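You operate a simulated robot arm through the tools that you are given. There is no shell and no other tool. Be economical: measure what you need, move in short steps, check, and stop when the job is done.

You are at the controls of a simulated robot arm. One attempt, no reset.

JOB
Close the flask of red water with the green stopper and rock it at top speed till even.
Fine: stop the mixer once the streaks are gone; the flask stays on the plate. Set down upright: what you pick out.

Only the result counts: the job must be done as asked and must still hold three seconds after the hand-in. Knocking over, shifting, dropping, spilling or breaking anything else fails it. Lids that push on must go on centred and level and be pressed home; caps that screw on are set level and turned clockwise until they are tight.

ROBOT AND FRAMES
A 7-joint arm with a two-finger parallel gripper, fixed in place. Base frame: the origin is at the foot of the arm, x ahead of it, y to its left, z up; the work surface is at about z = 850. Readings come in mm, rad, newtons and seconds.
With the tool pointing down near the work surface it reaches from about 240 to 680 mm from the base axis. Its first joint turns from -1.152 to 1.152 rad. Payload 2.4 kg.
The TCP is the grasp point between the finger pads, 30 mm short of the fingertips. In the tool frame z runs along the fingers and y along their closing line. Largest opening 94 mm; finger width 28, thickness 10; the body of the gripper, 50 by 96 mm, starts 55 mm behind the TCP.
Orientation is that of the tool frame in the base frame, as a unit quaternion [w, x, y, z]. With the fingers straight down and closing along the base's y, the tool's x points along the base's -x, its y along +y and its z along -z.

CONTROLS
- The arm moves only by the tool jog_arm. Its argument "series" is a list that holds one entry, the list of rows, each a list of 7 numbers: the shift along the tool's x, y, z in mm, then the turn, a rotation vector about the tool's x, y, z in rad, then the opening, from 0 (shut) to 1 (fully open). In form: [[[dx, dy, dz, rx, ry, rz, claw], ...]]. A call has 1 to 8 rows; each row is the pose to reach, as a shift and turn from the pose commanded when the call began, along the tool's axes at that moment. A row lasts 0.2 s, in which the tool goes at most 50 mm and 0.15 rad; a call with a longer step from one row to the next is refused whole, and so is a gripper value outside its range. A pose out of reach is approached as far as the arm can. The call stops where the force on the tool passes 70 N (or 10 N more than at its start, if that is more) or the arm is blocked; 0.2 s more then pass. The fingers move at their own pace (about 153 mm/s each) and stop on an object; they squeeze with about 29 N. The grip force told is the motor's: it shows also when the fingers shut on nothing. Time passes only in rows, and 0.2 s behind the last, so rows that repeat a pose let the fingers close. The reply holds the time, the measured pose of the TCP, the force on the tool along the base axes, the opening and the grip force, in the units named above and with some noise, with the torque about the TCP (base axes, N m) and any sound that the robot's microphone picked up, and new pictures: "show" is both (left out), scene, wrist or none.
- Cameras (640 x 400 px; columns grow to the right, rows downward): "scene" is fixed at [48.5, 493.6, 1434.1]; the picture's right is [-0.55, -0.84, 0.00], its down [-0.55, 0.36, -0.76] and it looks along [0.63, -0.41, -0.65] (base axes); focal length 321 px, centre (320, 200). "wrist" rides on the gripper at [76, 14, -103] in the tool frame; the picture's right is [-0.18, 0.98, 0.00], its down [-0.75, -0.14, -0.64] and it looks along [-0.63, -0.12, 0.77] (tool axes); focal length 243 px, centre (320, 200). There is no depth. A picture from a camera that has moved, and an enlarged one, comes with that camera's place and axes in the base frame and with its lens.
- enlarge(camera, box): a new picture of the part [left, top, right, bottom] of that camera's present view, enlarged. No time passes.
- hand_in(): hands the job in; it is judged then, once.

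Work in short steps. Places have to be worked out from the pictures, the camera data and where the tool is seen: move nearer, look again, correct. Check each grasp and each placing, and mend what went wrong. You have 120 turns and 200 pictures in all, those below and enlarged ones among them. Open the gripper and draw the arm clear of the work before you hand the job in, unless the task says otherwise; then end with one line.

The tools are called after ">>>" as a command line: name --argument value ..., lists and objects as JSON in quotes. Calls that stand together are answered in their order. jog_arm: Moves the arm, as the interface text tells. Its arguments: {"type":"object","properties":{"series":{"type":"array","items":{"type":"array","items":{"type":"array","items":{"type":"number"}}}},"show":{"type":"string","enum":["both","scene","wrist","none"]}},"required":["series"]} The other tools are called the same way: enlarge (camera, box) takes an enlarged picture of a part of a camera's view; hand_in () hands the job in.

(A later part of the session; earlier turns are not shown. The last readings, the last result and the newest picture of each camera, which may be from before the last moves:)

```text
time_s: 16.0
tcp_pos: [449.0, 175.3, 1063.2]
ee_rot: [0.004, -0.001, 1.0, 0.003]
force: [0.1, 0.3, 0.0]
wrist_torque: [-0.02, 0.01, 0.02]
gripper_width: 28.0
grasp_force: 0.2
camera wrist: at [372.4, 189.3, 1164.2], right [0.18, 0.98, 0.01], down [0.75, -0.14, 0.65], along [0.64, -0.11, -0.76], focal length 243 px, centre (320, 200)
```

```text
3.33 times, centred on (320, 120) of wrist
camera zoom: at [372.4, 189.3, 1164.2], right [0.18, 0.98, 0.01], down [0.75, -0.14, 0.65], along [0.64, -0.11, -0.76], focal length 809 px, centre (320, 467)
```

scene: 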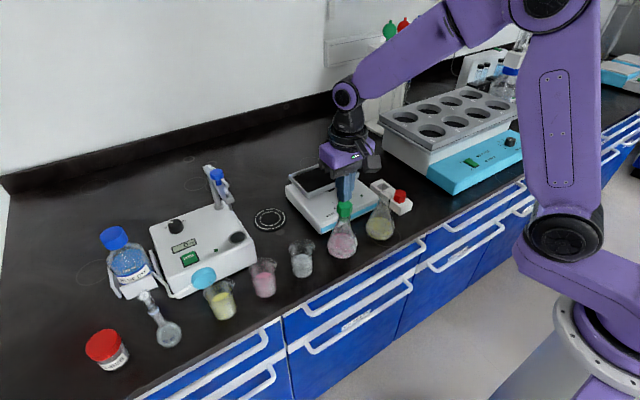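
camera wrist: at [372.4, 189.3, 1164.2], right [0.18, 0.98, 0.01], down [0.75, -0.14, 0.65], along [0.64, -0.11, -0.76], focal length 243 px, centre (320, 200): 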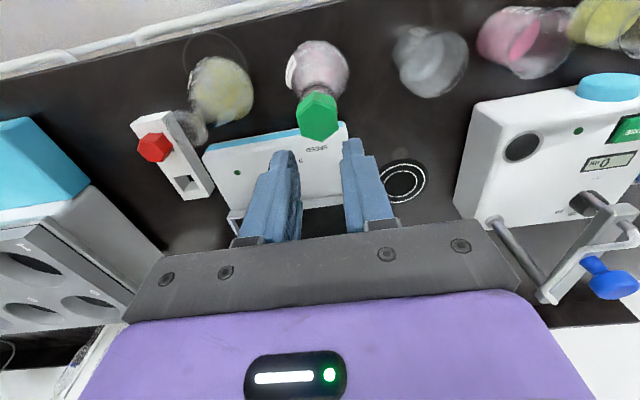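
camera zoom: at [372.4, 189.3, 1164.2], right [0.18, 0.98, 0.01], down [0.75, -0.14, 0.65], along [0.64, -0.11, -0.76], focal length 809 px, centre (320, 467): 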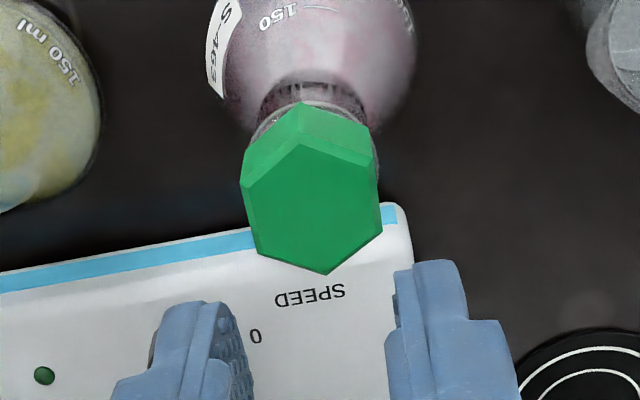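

The stopper is home: head on the rim, level and centred. Next I descend with open fingers around the stopper and rim, tips to about z 936, to grip the flask at its rim (along the hex flats).

>>> jog_arm --series '[[[0, 0, 5, 0.006, 0.008, 0.002, 1], [0, 0, 20, 0.006, 0.008, 0.002, 1], [0, 0, 45, 0.006, 0.008, 0.002, 0.8], [0, 0, 70, 0.006, 0.008, 0.002, 0.7], [0, 0, 90, 0.006, 0.008, 0.002, 0.6]]]'

>>> enlarge --camera "wrist" --box '[260, 100, 380, 220]'

>>> enlarge --camera "scene" --box '[315, 180, 375, 260]'

```text
time_s: 17.2
tcp_pos: [451.3, 175.5, 972.9]
ee_rot: [0.001, 0.001, 1.0, -0.001]
force: [0.6, 0.1, 0.6]
wrist_torque: [0.01, -0.04, 0.01]
gripper_width: 56.5
grasp_force: 0.2
camera wrist: at [375.2, 189.8, 1074.9], right [0.19, 0.98, 0.0], down [0.75, -0.14, 0.64], along [0.63, -0.12, -0.76], focal length 243 px, centre (320, 200)
```

scene: 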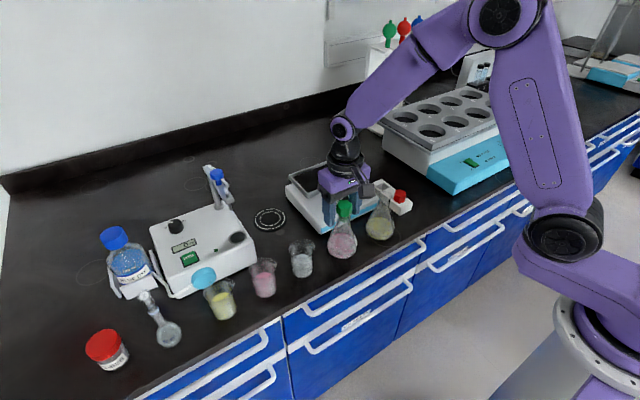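
wrist: 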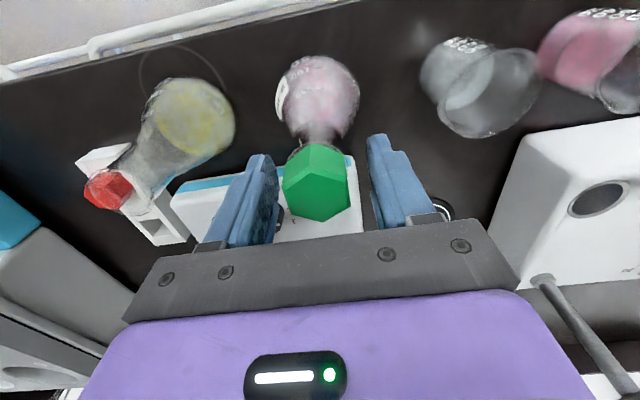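

```text
3.33 times, centred on (320, 160) of wrist
camera zoom: at [375.2, 189.8, 1074.9], right [0.19, 0.98, 0.0], down [0.75, -0.14, 0.64], along [0.63, -0.12, -0.76], focal length 809 px, centre (320, 333)
```

zoom: 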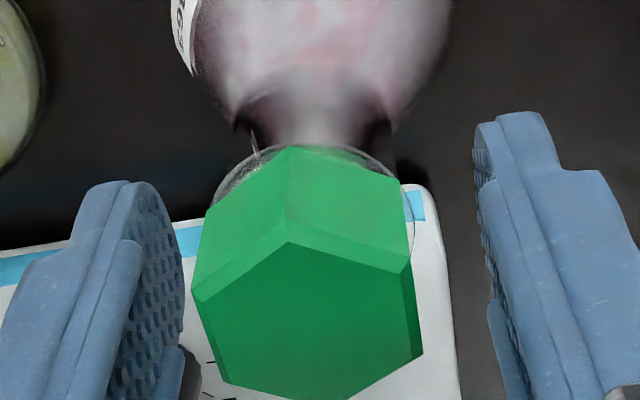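

```text
5.00 times, centred on (345, 220) of scene
camera zoom: at [48.5, 493.6, 1434.1], right [-0.55, -0.84, 0.0], down [-0.55, 0.36, -0.76], along [0.63, -0.41, -0.65], focal length 1603 px, centre (195, 100)
```

zoom: 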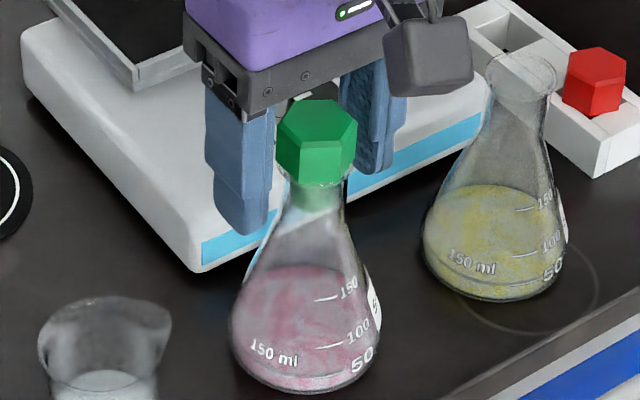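

Rim is centred between the fingers. I lower 5 mm more, shift 2 mm back toward the flask axis, and close.

>>> jog_arm --series '[[[2, 0, 3, 0, 0, 0, 0.6], [2, 0, 5, 0, 0, 0, 0.5], [2, 0, 5, 0, 0, 0, 0.35], [2, 0, 5, 0, 0, 0, 0.2], [2, 0, 5, 0, 0, 0, 0.2]]]' --show "none"

>>> enlarge --camera "wrist" --box '[260, 100, 380, 220]'

>>> enlarge --camera "scene" --box '[315, 180, 375, 260]'

```text
time_s: 18.4
tcp_pos: [447.7, 175.8, 967.9]
ee_rot: [0.002, 0.001, 1.0, -0.001]
force: [0.8, -1.7, 3.9]
wrist_torque: [-0.09, 0.01, 0.01]
gripper_width: 31.7
grasp_force: 29.4
```

```text
3.33 times, centred on (320, 160) of wrist
camera zoom: at [372.3, 190.4, 1070.3], right [0.19, 0.98, 0.0], down [0.75, -0.14, 0.64], along [0.63, -0.12, -0.76], focal length 809 px, centre (320, 333)
```

zoom: 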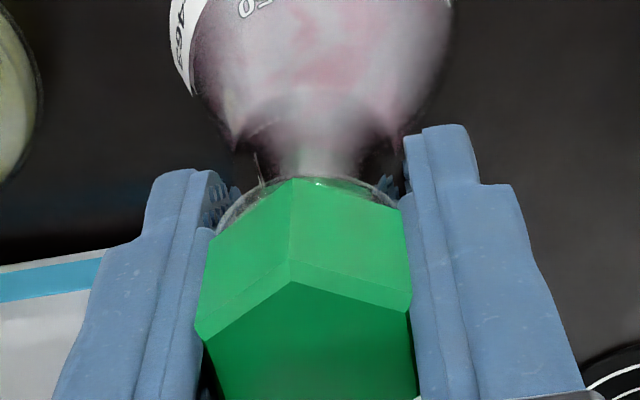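

```text
5.00 times, centred on (345, 220) of scene
camera zoom: at [48.5, 493.5, 1434.1], right [-0.55, -0.84, 0.0], down [-0.55, 0.36, -0.76], along [0.63, -0.41, -0.65], focal length 1603 px, centre (195, 100)
```

zoom: 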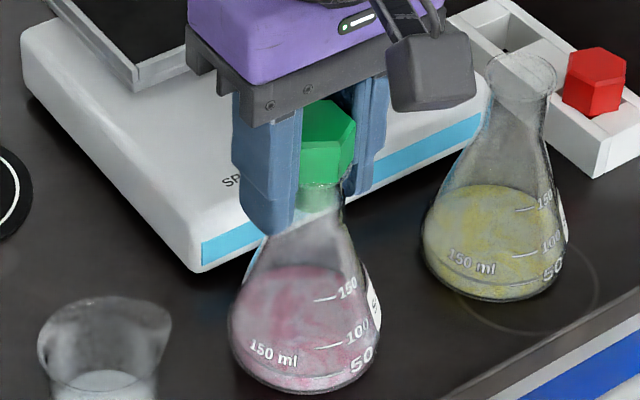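

Grip closed at 31.7 mm on the rim. A small test lift, then check.

>>> jog_arm --series '[[[0, 0, -2, 0, 0, 0, 0.2], [0, 0, -6, 0, 0, 0, 0.2], [0, 0, -12, 0, 0, 0, 0.2], [0, 0, -15, 0, 0, 0, 0.2], [0, 0, -15, 0, 0, 0, 0.2]]]' --show "none"

>>> enlarge --camera "wrist" --box '[240, 60, 400, 220]'

>>> enlarge --camera "scene" --box '[315, 180, 375, 260]'

```text
time_s: 19.6
tcp_pos: [448.2, 176.3, 984.3]
ee_rot: [0.002, 0.001, 1.0, -0.001]
force: [-0.7, -0.1, 0.0]
wrist_torque: [0.01, 0.0, 0.01]
gripper_width: 31.8
grasp_force: 28.7
```

```text
2.50 times, centred on (320, 140) of wrist
camera zoom: at [372.4, 190.5, 1085.8], right [0.19, 0.98, 0.0], down [0.75, -0.14, 0.64], along [0.63, -0.12, -0.76], focal length 606 px, centre (320, 350)
```

zoom: 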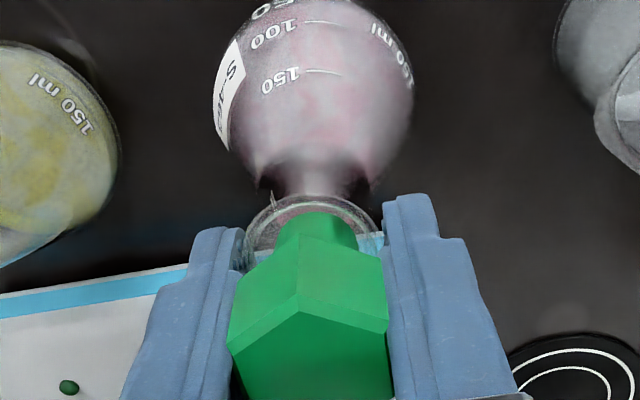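

```text
5.00 times, centred on (345, 220) of scene
camera zoom: at [48.5, 493.6, 1434.1], right [-0.55, -0.84, 0.0], down [-0.55, 0.36, -0.76], along [0.63, -0.41, -0.65], focal length 1603 px, centre (195, 100)
```

zoom: 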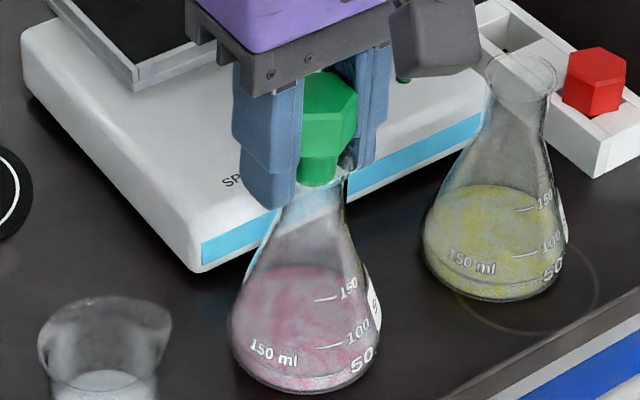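

The stopper came up instead of the flask, so the grip was on the head. I push it straight back in, and will then grip the glass cone lower down, where it is wider than the stopper.

>>> jog_arm --series '[[[0, 0, 5, 0, 0, 0, 0.2], [0, 0, 10, 0, 0, 0, 0.2], [0, 0, 14, 0, 0, 0, 0.2], [0, 0, 17, 0, 0, 0, 0.2], [0, 0, 18.5, 0, 0, 0, 0.2]]]' --show "none"

>>> enlarge --camera "scene" --box '[315, 180, 375, 260]'

```text
time_s: 20.8
tcp_pos: [449.2, 174.9, 965.7]
ee_rot: [0.003, 0.001, 1.0, 0.0]
force: [-0.7, -5.2, 24.3]
wrist_torque: [-0.18, 0.15, 0.01]
gripper_width: 32.0
grasp_force: 29.4
```

```text
5.00 times, centred on (345, 220) of scene
camera zoom: at [48.2, 493.3, 1434.2], right [-0.55, -0.84, 0.0], down [-0.55, 0.36, -0.76], along [0.63, -0.41, -0.65], focal length 1603 px, centre (195, 100)
```

zoom: 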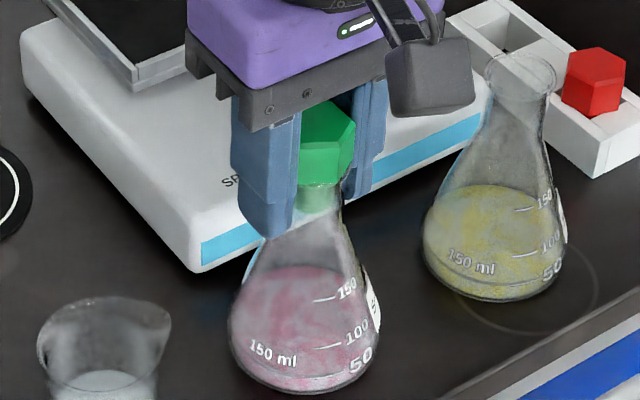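

Back home with 24 N. I open and lower the fingers around the cone to TCP z≈937 (tips about 907), keeping the palm above the stopper.

>>> jog_arm --series '[[[0, 0, 16, 0, 0, 0, 0.5], [0, 0, 16, 0, 0, 0, 0.65], [0, 0, 25, 0, 0, 0, 0.7], [0, 0, 36, 0, 0, 0, 0.7], [0, 0, 44, 0, 0, 0, 0.7], [0, 0, 46, 0, 0, 0, 0.7]]]' --show "none"

>>> enlarge --camera "scene" --box '[315, 180, 375, 260]'

>>> enlarge --camera "wrist" --box '[220, 60, 420, 240]'

```text
time_s: 22.1
tcp_pos: [453.1, 179.5, 928.4]
ee_rot: [0.013, 0.001, 1.0, 0.004]
force: [-7.9, -3.2, 52.9]
wrist_torque: [0.05, -0.08, 0.0]
gripper_width: 65.8
grasp_force: 0.1
stopped in row 6: the force on the tool passed its limit at 74 N (the readings are from after the stop); the commanded pose is now the measured one
```

```text
5.00 times, centred on (345, 220) of scene
camera zoom: at [47.5, 493.2, 1434.3], right [-0.55, -0.84, 0.0], down [-0.55, 0.36, -0.76], along [0.63, -0.41, -0.65], focal length 1603 px, centre (195, 100)
```

zoom: 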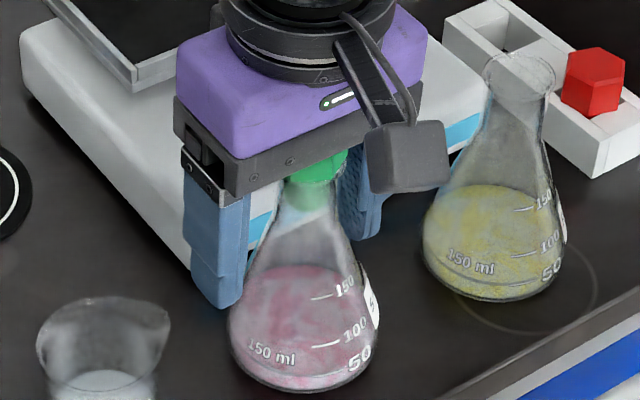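

```text
2.22 times, centred on (320, 150) of wrist
camera zoom: at [375.6, 193.1, 1029.2], right [0.18, 0.98, 0.01], down [0.74, -0.15, 0.66], along [0.65, -0.11, -0.75], focal length 539 px, centre (320, 311)
```

zoom: 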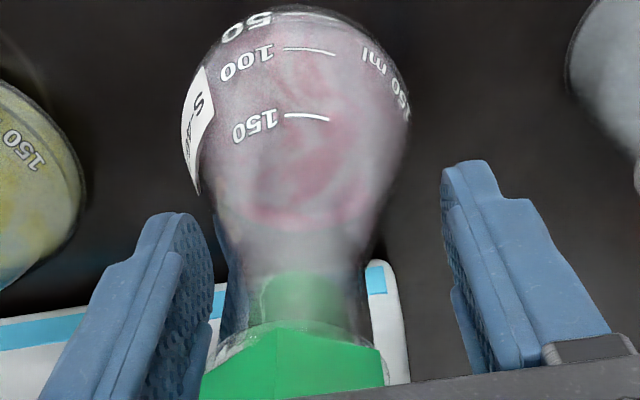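

I mis-stepped the offset and the palm pressed the stopper (harmless, it shows head top ≈ 983). I back up 8 mm, re-level and re-centre.

>>> jog_arm --series '[[[0, 0, -4, 0.004, 0.013, 0, 0.7], [4, -4, -8, 0.008, 0.026, -0.002, 0.7], [4, -4, -8, 0.008, 0.026, -0.002, 0.7]]]' --show "none"

>>> enlarge --camera "scene" --box '[315, 180, 375, 260]'

>>> enlarge --camera "wrist" --box '[220, 60, 420, 240]'

```text
time_s: 22.9
tcp_pos: [448.7, 175.0, 932.7]
ee_rot: [-0.004, 0.001, 1.0, -0.002]
force: [3.0, 3.9, 21.4]
wrist_torque: [-0.15, 0.18, -0.01]
gripper_width: 65.7
grasp_force: 0.0
```

```text
5.00 times, centred on (345, 220) of scene
camera zoom: at [48.3, 493.6, 1434.1], right [-0.55, -0.84, 0.0], down [-0.55, 0.36, -0.76], along [0.63, -0.41, -0.65], focal length 1603 px, centre (195, 100)
```

zoom: 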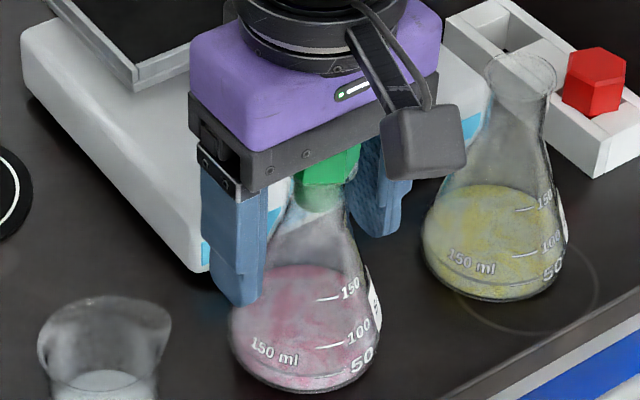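

```text
2.22 times, centred on (320, 150) of wrist
camera zoom: at [372.9, 189.1, 1036.1], right [0.18, 0.98, 0.0], down [0.76, -0.14, 0.64], along [0.62, -0.12, -0.77], focal length 539 px, centre (320, 311)
```

zoom: 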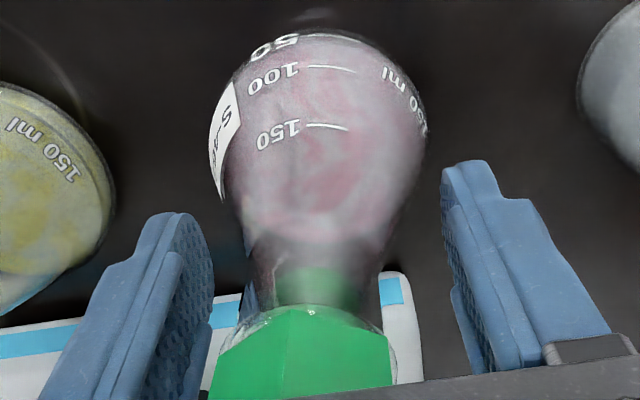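

There is still 21 N of palm contact, so I rise another 6 mm and look again.

>>> jog_arm --series '[[[0, 0, -3, -0.004, -0.008, 0, 0.7], [0, 0, -6, -0.004, -0.008, 0, 0.7], [0, 0, -6, -0.004, -0.008, 0, 0.7]]]' --show "none"

>>> enlarge --camera "scene" --box '[325, 180, 365, 230]'

>>> enlarge --camera "wrist" --box '[220, 60, 420, 240]'

```text
time_s: 23.7
tcp_pos: [448.5, 173.7, 937.8]
ee_rot: [-0.002, 0.0, 1.0, 0.0]
force: [-0.1, -0.2, 0.5]
wrist_torque: [-0.01, 0.02, 0.0]
gripper_width: 65.6
grasp_force: 0.1
```

```text
8.00 times, centred on (345, 205) of scene
camera zoom: at [48.5, 493.6, 1434.1], right [-0.55, -0.84, 0.0], down [-0.55, 0.36, -0.76], along [0.63, -0.41, -0.65], focal length 2565 px, centre (120, 160)
```

zoom: 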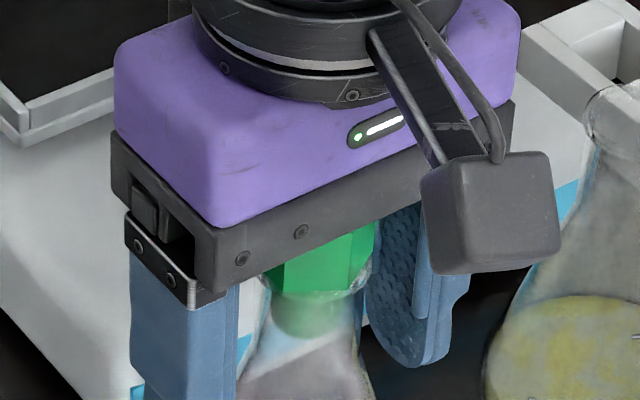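

```text
2.22 times, centred on (320, 150) of wrist
camera zoom: at [372.0, 189.0, 1041.3], right [0.18, 0.98, 0.0], down [0.76, -0.14, 0.64], along [0.63, -0.12, -0.77], focal length 539 px, centre (320, 311)
```

zoom: 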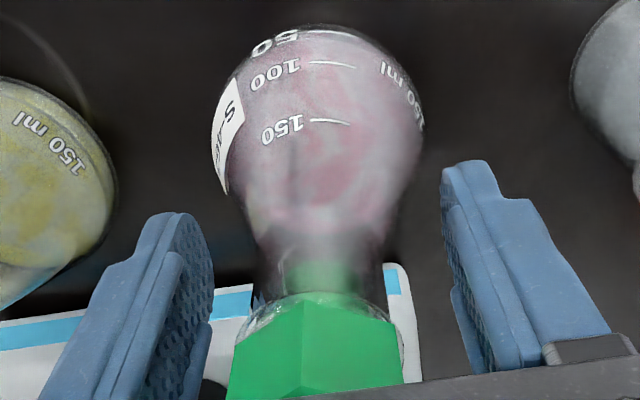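

Free of contact; the plug is still fully in. I close on the cone.

>>> jog_arm --series '[[[0, 0, 0, 0, 0, 0, 0.55], [0, 0, 0, 0, 0, 0, 0.45], [0, 0, 0, 0, 0, 0, 0.3], [0, 0, 0, 0, 0, 0, 0.25], [0, 0, 0, 0, 0, 0, 0.25]]]' --show "none"

>>> enlarge --camera "wrist" --box '[220, 60, 420, 240]'

>>> enlarge --camera "scene" --box '[315, 180, 375, 260]'

```text
time_s: 24.9
tcp_pos: [448.2, 174.7, 938.1]
ee_rot: [0.0, 0.001, 1.0, 0.0]
force: [-0.4, -0.5, -0.3]
wrist_torque: [0.03, 0.03, 0.01]
gripper_width: 41.5
grasp_force: 29.0
```

```text
2.22 times, centred on (320, 150) of wrist
camera zoom: at [372.3, 189.2, 1041.5], right [0.18, 0.98, 0.0], down [0.75, -0.14, 0.64], along [0.63, -0.12, -0.77], focal length 539 px, centre (320, 311)
```

zoom: 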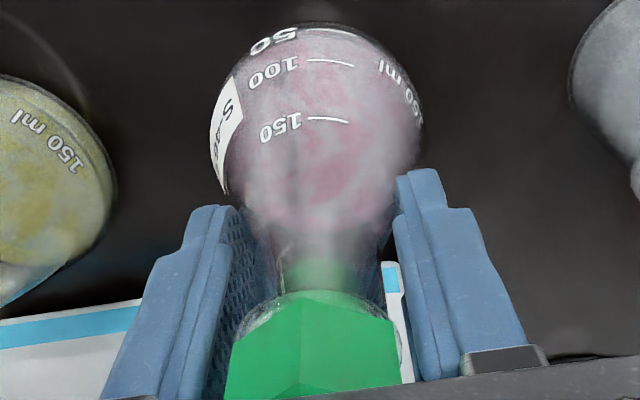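

```text
5.00 times, centred on (345, 220) of scene
camera zoom: at [48.6, 493.6, 1434.1], right [-0.55, -0.84, 0.0], down [-0.55, 0.36, -0.76], along [0.63, -0.41, -0.65], focal length 1603 px, centre (195, 100)
```

zoom: 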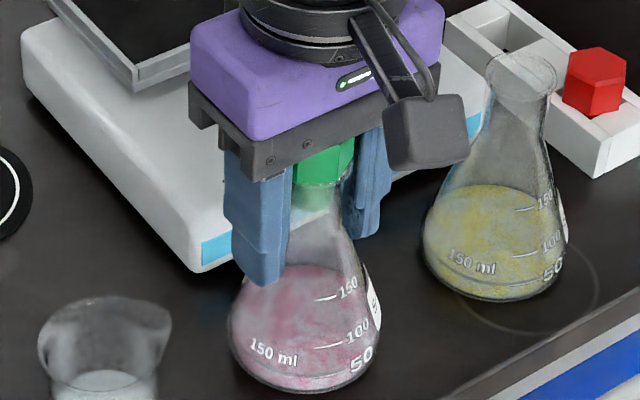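

The grip is at 41.5 mm on the glass, clear of the stopper. Test lift of 5 mm.

>>> jog_arm --series '[[[0, 0, -1, 0, 0, 0, 0.25], [0, 0, -2.5, 0, 0, 0, 0.25], [0, 0, -5, 0, 0, 0, 0.25], [0, 0, -5, 0, 0, 0, 0.25], [0, 0, -5, 0, 0, 0, 0.25]]]' --show "none"

>>> enlarge --camera "scene" --box '[315, 180, 375, 260]'

>>> enlarge --camera "wrist" --box '[220, 60, 420, 240]'

```text
time_s: 26.1
tcp_pos: [448.3, 174.2, 943.6]
ee_rot: [-0.001, 0.0, 1.0, 0.0]
force: [0.5, 0.5, -1.9]
wrist_torque: [-0.01, 0.0, 0.0]
gripper_width: 41.2
grasp_force: 29.0
```

```text
5.00 times, centred on (345, 220) of scene
camera zoom: at [48.6, 493.6, 1434.1], right [-0.55, -0.84, 0.0], down [-0.55, 0.36, -0.76], along [0.63, -0.41, -0.65], focal length 1603 px, centre (195, 100)
```

zoom: 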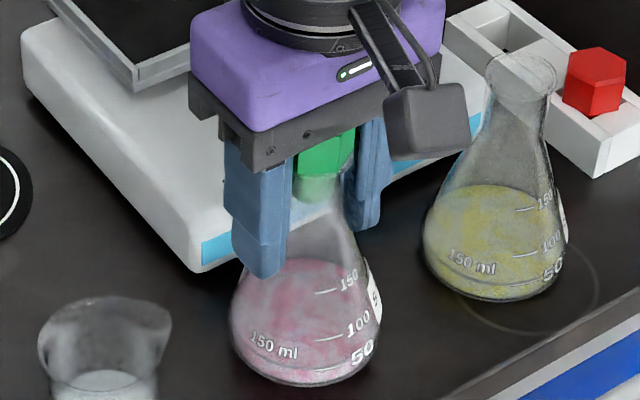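

```text
2.22 times, centred on (320, 150) of wrist
camera zoom: at [372.5, 189.1, 1046.3], right [0.18, 0.98, 0.0], down [0.75, -0.14, 0.64], along [0.63, -0.12, -0.77], focal length 539 px, centre (320, 311)
```

zoom: 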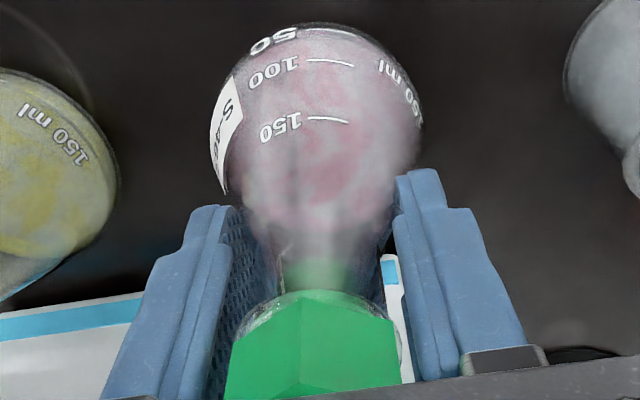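

The flask lifts with the grip (weight ≈ 2 N). I raise it gently above the tray level.

>>> jog_arm --series '[[[0, 0, -8, 0, 0, 0, 0.25], [0, 0, -20, 0, 0, 0, 0.25], [0, 0, -36, 0, 0, 0, 0.25], [0, 0, -54, 0, 0, 0, 0.25], [0, 0, -72, 0, 0, 0, 0.25], [0, 0, -90, 0, 0, 0, 0.25], [0, 0, -104, 0, 0, 0, 0.25], [0, 0, -110, 0, 0, 0, 0.25]]]'

```text
time_s: 27.9
tcp_pos: [447.8, 173.3, 1053.6]
ee_rot: [-0.001, 0.0, 1.0, 0.0]
force: [-0.1, -0.4, -1.4]
wrist_torque: [0.0, -0.02, 0.02]
gripper_width: 41.4
grasp_force: 29.2
camera wrist: at [373.0, 188.2, 1156.4], right [0.18, 0.98, 0.0], down [0.75, -0.14, 0.64], along [0.63, -0.12, -0.77], focal length 243 px, centre (320, 200)
```

scene: 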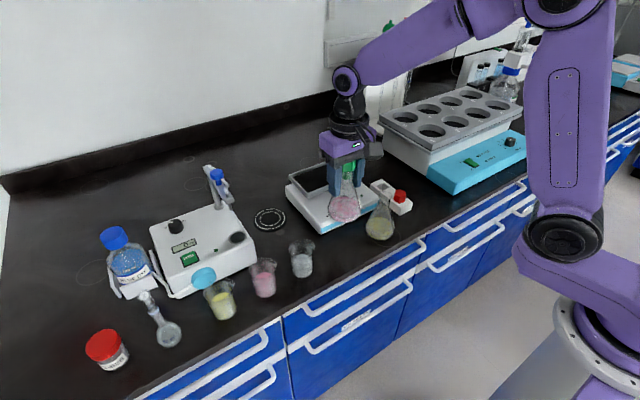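
wrist: 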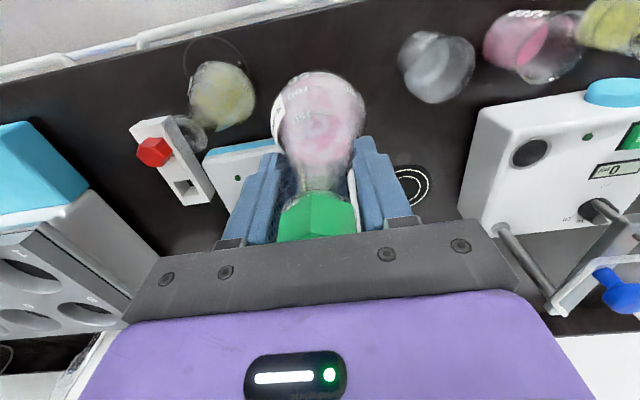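

Held steadily with its base about z 965. I carry it over the tray centre, about (622,106).

>>> jog_arm --series '[[[-10, -4, 0, 0, 0, 0, 0.25], [-30, -12, 0, 0, 0, 0, 0.25], [-56, -22, 0, 0, 0, 0, 0.25], [-84, -33, 0, 0, 0, 0, 0.25], [-112, -44, 0, 0, 0, 0, 0.25], [-140, -54, 0, 0, 0, 0, 0.25], [-162, -63, 0, 0, 0, 0, 0.25], [-174, -67, 0, 0, 0, 0, 0.25]]]'

>>> enlarge --camera "scene" --box '[270, 110, 410, 250]'

>>> enlarge --camera "wrist" --box '[180, 20, 460, 240]'

```text
time_s: 29.7
tcp_pos: [622.5, 108.2, 1052.4]
ee_rot: [0.0, 0.001, 1.0, 0.001]
force: [0.6, 0.2, -1.1]
wrist_torque: [0.01, 0.06, -0.02]
gripper_width: 41.4
grasp_force: 29.2
camera wrist: at [548.0, 121.5, 1155.0], right [0.18, 0.98, 0.0], down [0.76, -0.14, 0.64], along [0.63, -0.12, -0.77], focal length 243 px, centre (320, 200)
```

scene: 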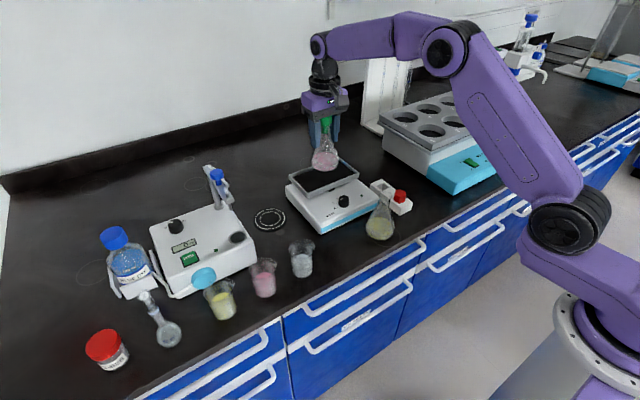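
wrist: 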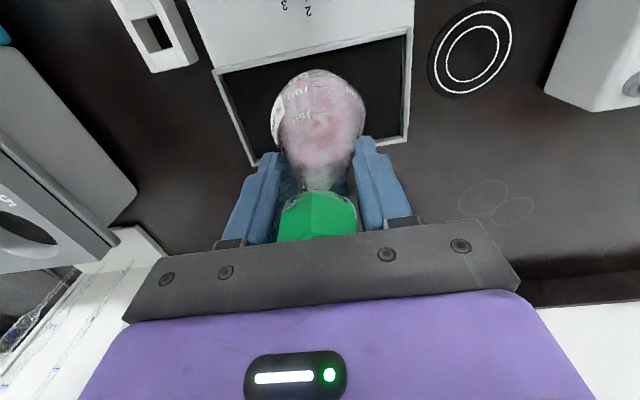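

```text
2.86 times, centred on (340, 180) of scene
camera zoom: at [48.6, 493.6, 1434.1], right [-0.55, -0.84, 0.0], down [-0.55, 0.36, -0.76], along [0.63, -0.41, -0.65], focal length 916 px, centre (263, 257)
```

zoom: 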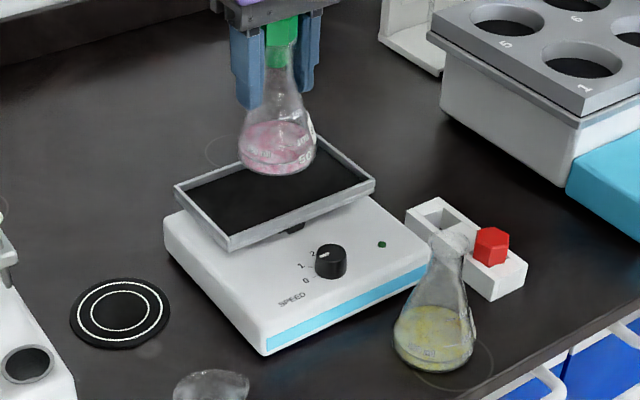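

```text
1.82 times, centred on (320, 130) of wrist
camera zoom: at [548.0, 121.5, 1155.0], right [0.18, 0.98, 0.0], down [0.76, -0.14, 0.64], along [0.63, -0.12, -0.77], focal length 441 px, centre (320, 327)
```

zoom: 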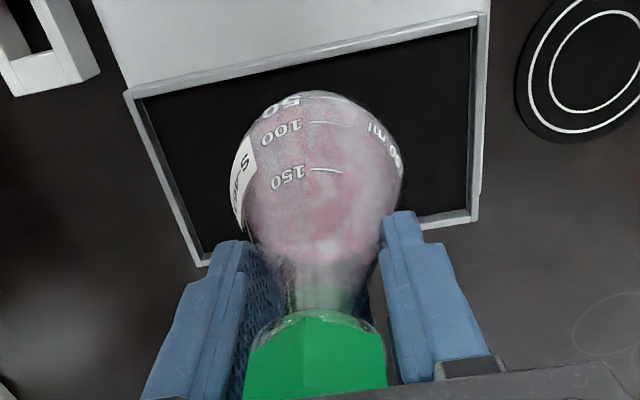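

Tray corners solve to x 578–673, y 25–185, so centre about (625,105). I shift slightly and lower to just above the rim.

>>> jog_arm --series '[[[-2, -1.5, 4, 0, 0, 0, 0.25], [-4, -3, 12, 0, 0, 0, 0.25], [-4, -3, 20, 0, 0, 0, 0.25], [-4, -3, 27, 0, 0, 0, 0.25]]]' --show "none"

>>> enlarge --camera "scene" --box '[270, 120, 390, 240]'

>>> enlarge --camera "wrist" --box '[180, 20, 460, 240]'

```text
time_s: 30.7
tcp_pos: [625.4, 104.0, 1025.5]
ee_rot: [0.0, 0.0, 1.0, 0.001]
force: [0.5, 0.3, -0.8]
wrist_torque: [-0.04, -0.01, 0.0]
gripper_width: 41.1
grasp_force: 28.8
```

```text
3.33 times, centred on (330, 180) of scene
camera zoom: at [48.6, 493.6, 1434.1], right [-0.55, -0.84, 0.0], down [-0.55, 0.36, -0.76], along [0.63, -0.41, -0.65], focal length 1069 px, centre (287, 267)
```

zoom: 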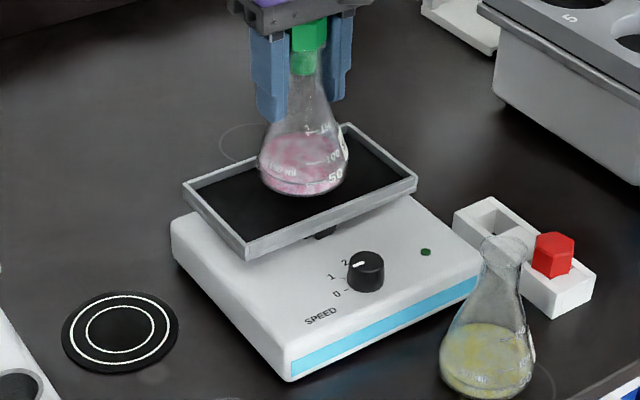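

```text
1.82 times, centred on (320, 130) of wrist
camera zoom: at [551.1, 118.9, 1128.7], right [0.18, 0.98, 0.0], down [0.76, -0.14, 0.64], along [0.63, -0.12, -0.77], focal length 441 px, centre (320, 327)
```

zoom: 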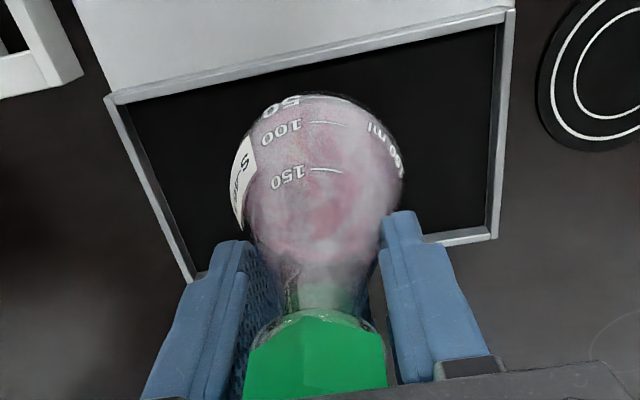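

Well centred over the tray. I lower in small steps until contact.

>>> jog_arm --series '[[[0, 0, 3, 0, 0, 0, 0.25], [0, 0, 6, 0, 0, 0, 0.25], [0, 0, 9, 0, 0, 0, 0.25], [0, 0, 11, 0, 0, 0, 0.25]]]' --show "none"

>>> enlarge --camera "scene" --box '[290, 130, 370, 210]'

```text
time_s: 31.7
tcp_pos: [625.7, 103.9, 1016.2]
ee_rot: [-0.001, -0.001, 1.0, 0.0]
force: [0.1, 0.4, -0.4]
wrist_torque: [0.0, -0.01, -0.04]
gripper_width: 41.0
grasp_force: 29.1
```

```text
5.00 times, centred on (330, 170) of scene
camera zoom: at [48.6, 493.6, 1434.1], right [-0.55, -0.84, 0.0], down [-0.55, 0.36, -0.76], along [0.63, -0.41, -0.65], focal length 1603 px, centre (270, 350)
```

zoom: 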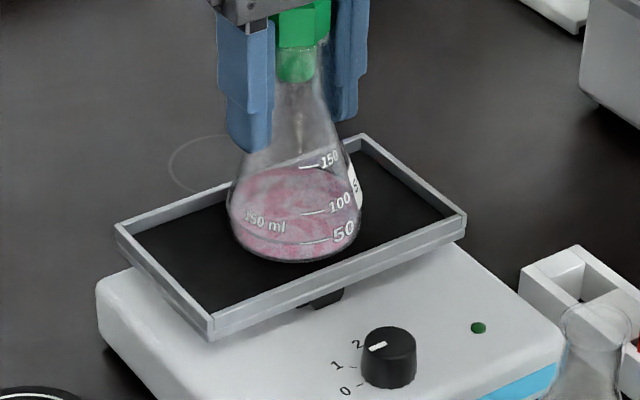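

Not clearly touching yet; I continue 1.5 mm per row.

>>> jog_arm --series '[[[0, 0, 1.5, 0, 0, 0, 0.25], [0, 0, 3, 0, 0, 0, 0.25], [0, 0, 4.5, 0, 0, 0, 0.25], [0, 0, 4.5, 0, 0, 0, 0.25]]]' --show "none"

>>> enlarge --camera "scene" --box '[290, 130, 370, 210]'

```text
time_s: 32.7
tcp_pos: [626.2, 104.4, 1011.6]
ee_rot: [-0.001, -0.001, 1.0, 0.001]
force: [-5.7, -0.4, 13.6]
wrist_torque: [-0.05, 0.56, 0.01]
gripper_width: 40.9
grasp_force: 29.4
```

```text
5.00 times, centred on (330, 170) of scene
camera zoom: at [48.1, 493.5, 1434.1], right [-0.55, -0.84, 0.0], down [-0.55, 0.36, -0.76], along [0.63, -0.41, -0.65], focal length 1603 px, centre (270, 350)
```

zoom: 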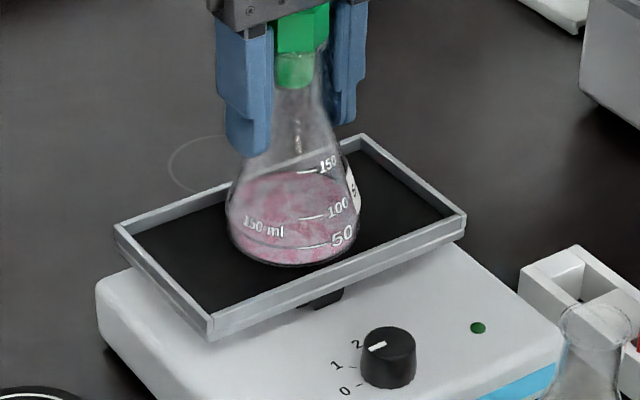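

Contact reached (13.6 N). I ease off 1.5 mm and open the fingers.

>>> jog_arm --series '[[[0, 0, -1.5, 0, 0, 0, 0.25], [0, 0, -1.5, 0, 0, 0, 0.45], [0, 0, -1.5, 0, 0, 0, 0.6], [0, 0, -1.5, 0, 0, 0, 0.7], [0, 0, -1.5, 0, 0, 0, 0.7]]]' --show "none"

>>> enlarge --camera "scene" --box '[290, 130, 370, 210]'

>>> enlarge --camera "wrist" --box '[180, 20, 460, 240]'

```text
time_s: 33.9
tcp_pos: [625.9, 105.1, 1013.0]
ee_rot: [0.0, 0.0, 1.0, 0.0]
force: [-0.7, -0.5, 0.2]
wrist_torque: [0.0, -0.01, 0.0]
gripper_width: 65.7
grasp_force: 0.0
```

```text
5.00 times, centred on (330, 170) of scene
camera zoom: at [48.5, 493.6, 1434.1], right [-0.55, -0.84, 0.0], down [-0.55, 0.36, -0.76], along [0.63, -0.41, -0.65], focal length 1603 px, centre (270, 350)
```

zoom: 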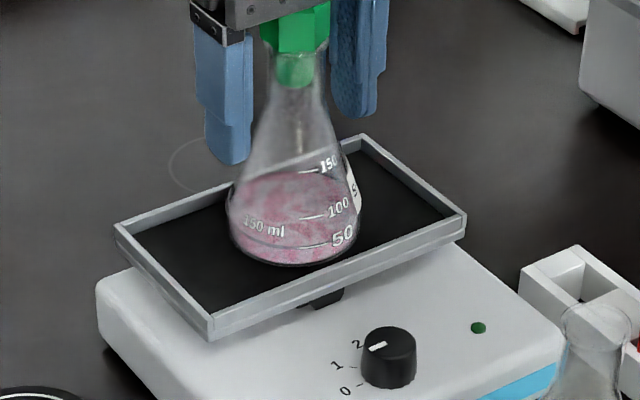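

```text
1.82 times, centred on (320, 130) of wrist
camera zoom: at [550.5, 118.9, 1115.4], right [0.18, 0.98, 0.0], down [0.75, -0.14, 0.64], along [0.63, -0.12, -0.77], focal length 441 px, centre (320, 327)
```

zoom: 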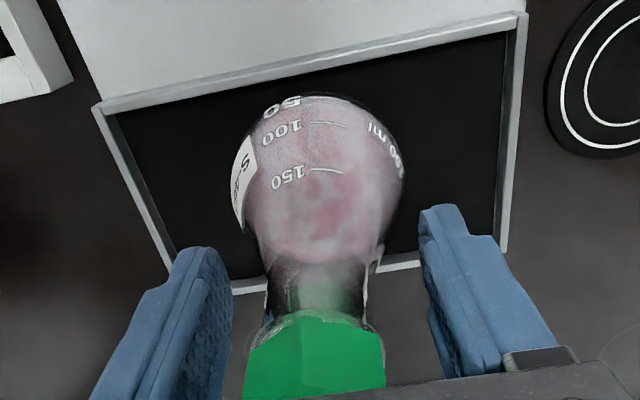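

The flask stands upright in the tray with the stopper in. I raise clear of it and back off toward the knob.

>>> jog_arm --series '[[[0, 0, -15, 0, 0, 0, 0.75], [0, 0, -50, 0, 0, 0, 0.75], [0, 0, -90, 0, 0, 0, 0.75], [20, 0, -115, 0, 0, 0, 0.75], [60, 2, -115, 0, 0, 0, 0.75], [100, 6, -105, 0, 0, 0, 0.75], [100, 6, -65, 0, 0, 0, 0.75], [100, 6, -30, 0, 0, 0, 0.75]]]'

>>> enlarge --camera "wrist" --box '[240, 60, 400, 220]'

>>> enlarge --camera "scene" --box '[290, 130, 390, 230]'

```text
time_s: 35.7
tcp_pos: [526.6, 111.3, 1040.3]
ee_rot: [0.0, 0.0, 1.0, 0.002]
force: [-0.9, -0.5, -0.5]
wrist_torque: [-0.02, 0.01, -0.03]
gripper_width: 70.6
grasp_force: 0.1
camera wrist: at [451.8, 124.8, 1143.9], right [0.18, 0.98, 0.0], down [0.75, -0.14, 0.64], along [0.63, -0.12, -0.77], focal length 243 px, centre (320, 200)
```

scene: 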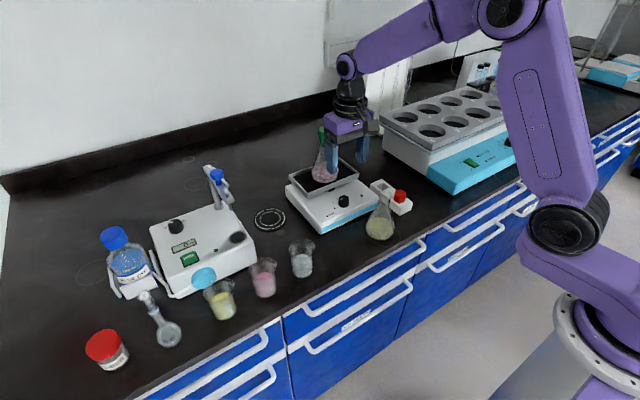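
wrist: 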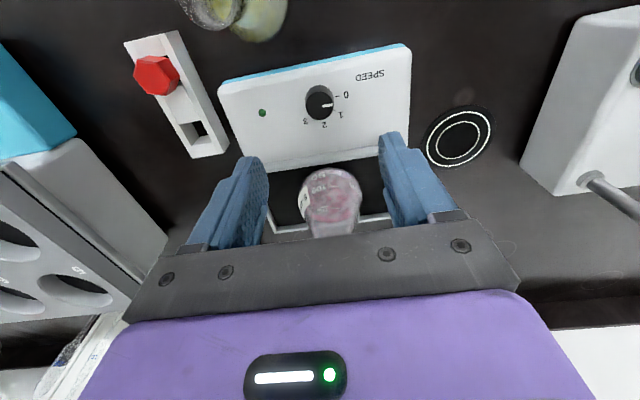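

```text
2.50 times, centred on (320, 140) of wrist
camera zoom: at [451.8, 124.8, 1143.9], right [0.18, 0.98, 0.0], down [0.75, -0.14, 0.64], along [0.63, -0.12, -0.77], focal length 606 px, centre (320, 350)
```

zoom: 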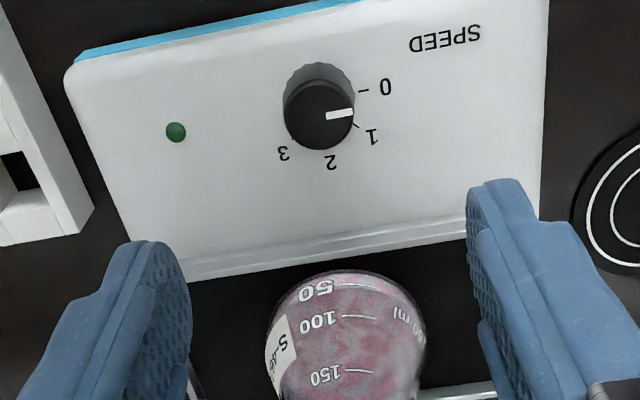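

```text
4.00 times, centred on (340, 180) of scene
camera zoom: at [48.5, 493.6, 1434.1], right [-0.55, -0.84, 0.0], down [-0.55, 0.36, -0.76], along [0.63, -0.41, -0.65], focal length 1282 px, centre (240, 280)
```

zoom: 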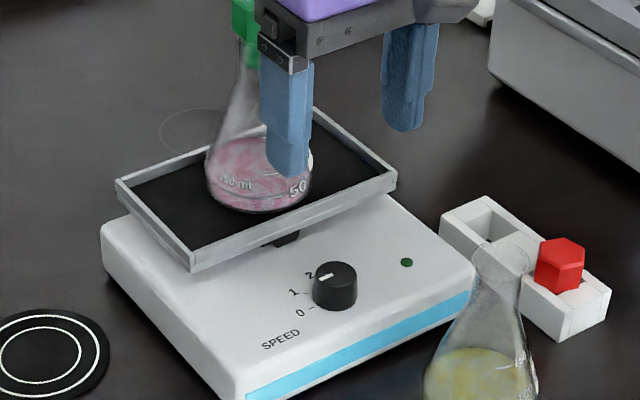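

The knob is almost under the TCP at about (529.5,112.5); from 0 to 3 is about 120° clockwise. I shift over it and pre-turn the tool counter-clockwise about 90°.

>>> jog_arm --series '[[[-3, 1.4, 5, 0, 0, -0.14, 0.6], [-3, 1.4, 10, 0, 0, -0.28, 0.6], [-3, 1.4, 15, 0, 0, -0.42, 0.6], [-3, 1.4, 20, 0, 0, -0.56, 0.55], [-3, 1.4, 25, 0, 0, -0.7, 0.5], [-3, 1.4, 30, 0, 0, -0.84, 0.5], [-3, 1.4, 35, 0, 0, -0.98, 0.5], [-3, 1.4, 40, 0, 0, -1.12, 0.5]]]' --show "none"

>>> jog_arm --series '[[[0, 0, 0, 0, 0, -0.14, 0.5], [0, 0, 0, 0, 0, -0.28, 0.5], [0, 0, 0, 0, 0, -0.45, 0.5], [0, 0, 0, 0, 0, -0.45, 0.5]]]'

>>> enlarge --camera "wrist" --box '[240, 60, 400, 220]'

>>> enlarge --camera "scene" --box '[290, 130, 390, 230]'

```text
time_s: 37.5
tcp_pos: [528.8, 111.5, 1000.6]
ee_rot: [-0.001, -0.533, 0.846, 0.001]
force: [0.7, -0.3, -0.4]
wrist_torque: [-0.02, -0.01, 0.03]
gripper_width: 47.0
grasp_force: 0.1
```

```text
refused: row 3 steps farther than a row can; nothing moved
```

```text
2.50 times, centred on (320, 140) of wrist
camera zoom: at [484.1, 49.2, 1104.4], right [-0.81, 0.59, 0.0], down [0.45, 0.62, 0.64], along [0.38, 0.52, -0.77], focal length 606 px, centre (320, 350)
```

zoom: 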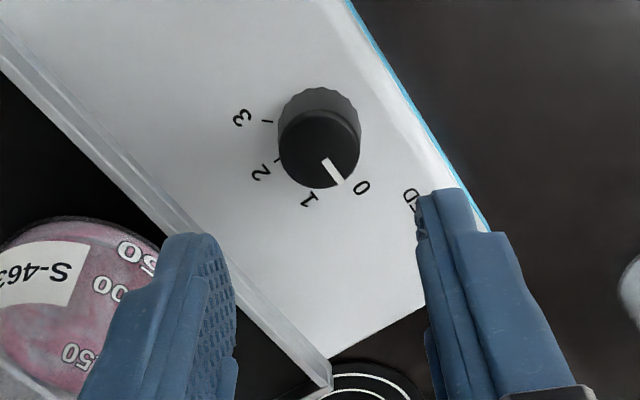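

```text
4.00 times, centred on (340, 180) of scene
camera zoom: at [48.5, 493.6, 1434.1], right [-0.55, -0.84, 0.0], down [-0.55, 0.36, -0.76], along [0.63, -0.41, -0.65], focal length 1282 px, centre (240, 280)
```

zoom: 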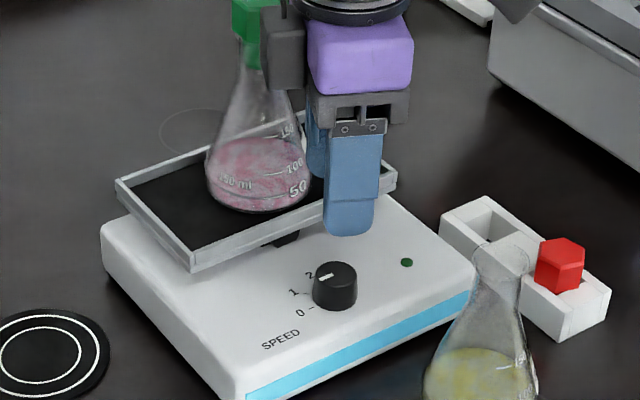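

The second turn was refused (step too big). Before continuing I look at the hand, since something dark protrudes toward the flask.

>>> enlarge --camera "scene" --box '[310, 90, 400, 180]'

```text
4.44 times, centred on (355, 135) of scene
camera zoom: at [48.5, 493.6, 1434.1], right [-0.55, -0.84, 0.0], down [-0.55, 0.36, -0.76], along [0.63, -0.41, -0.65], focal length 1425 px, centre (164, 489)
```

zoom: 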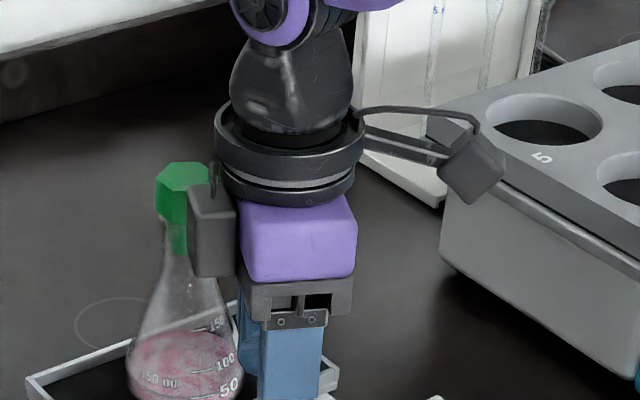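

The hand has a dark box on its far side, so I want to know the rocking axis before turning the knob. I inspect the tray's pivot.

>>> enlarge --camera "scene" --box '[300, 160, 370, 215]'

>>> enlarge --camera "wrist" --box '[140, 40, 400, 240]'

```text
7.27 times, centred on (335, 188) of scene
camera zoom: at [48.5, 493.6, 1434.1], right [-0.55, -0.84, 0.0], down [-0.55, 0.36, -0.76], along [0.63, -0.41, -0.65], focal length 2332 px, centre (211, 291)
```

zoom: 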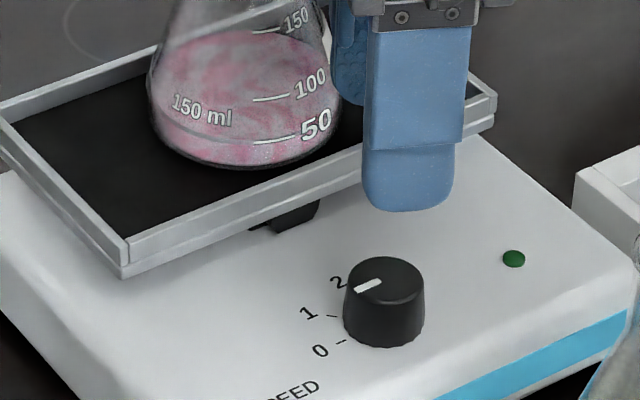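

```text
2.00 times, centred on (270, 140) of wrist
camera zoom: at [484.1, 49.2, 1104.4], right [-0.81, 0.59, 0.0], down [0.45, 0.62, 0.64], along [0.38, 0.52, -0.77], focal length 485 px, centre (420, 320)
```

zoom: 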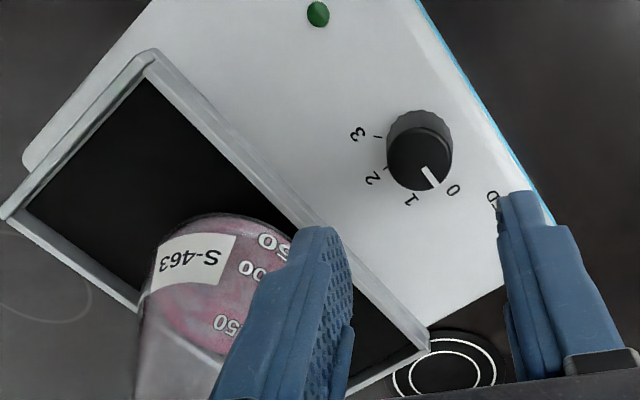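

The bracket in the middle of the long side indicates it rocks along y, away from the hand. The knob is centred within about 1 mm, so I descend onto it with open fingers.

>>> jog_arm --series '[[[-0.5, 1, 20, 0, 0, 0, 0.5], [-0.5, 1, 45, 0, 0, 0, 0.5], [-0.5, 1, 65, 0, 0, 0, 0.5], [-0.5, 1, 78, 0, 0, 0, 0.5]]]' --show "wrist"

>>> enlarge --camera "scene" --box '[310, 130, 390, 220]'

>>> enlarge --camera "wrist" --box '[240, 80, 400, 240]'

```text
time_s: 38.5
tcp_pos: [528.2, 115.0, 926.2]
ee_rot: [0.001, -0.532, 0.847, 0.001]
force: [-8.5, -2.4, 29.0]
wrist_torque: [-0.39, 0.47, 0.0]
gripper_width: 46.8
grasp_force: 0.0
camera wrist: at [482.7, 51.7, 1027.8], right [-0.81, 0.59, 0.0], down [0.45, 0.62, 0.64], along [0.38, 0.52, -0.77], focal length 243 px, centre (320, 200)
```

wrist: 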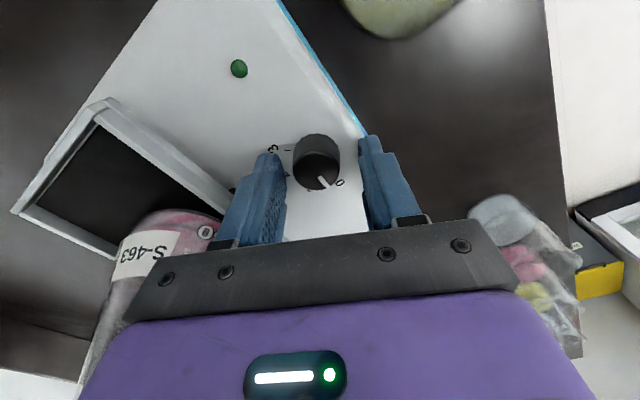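

```text
4.44 times, centred on (350, 175) of scene
camera zoom: at [47.8, 493.4, 1434.2], right [-0.55, -0.84, 0.0], down [-0.55, 0.36, -0.76], along [0.63, -0.41, -0.65], focal length 1425 px, centre (187, 311)
```

zoom: 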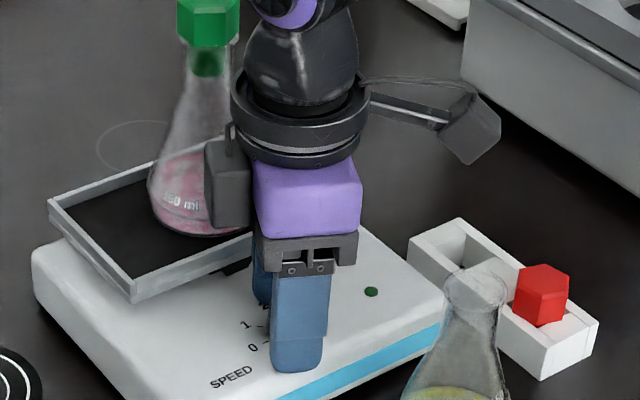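

```text
2.50 times, centred on (320, 160) of wrist
camera zoom: at [482.7, 51.7, 1027.8], right [-0.81, 0.59, 0.0], down [0.45, 0.62, 0.64], along [0.38, 0.52, -0.77], focal length 606 px, centre (320, 300)
```

zoom: 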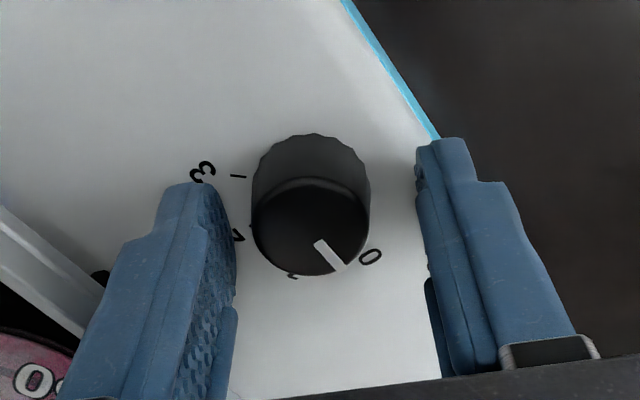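

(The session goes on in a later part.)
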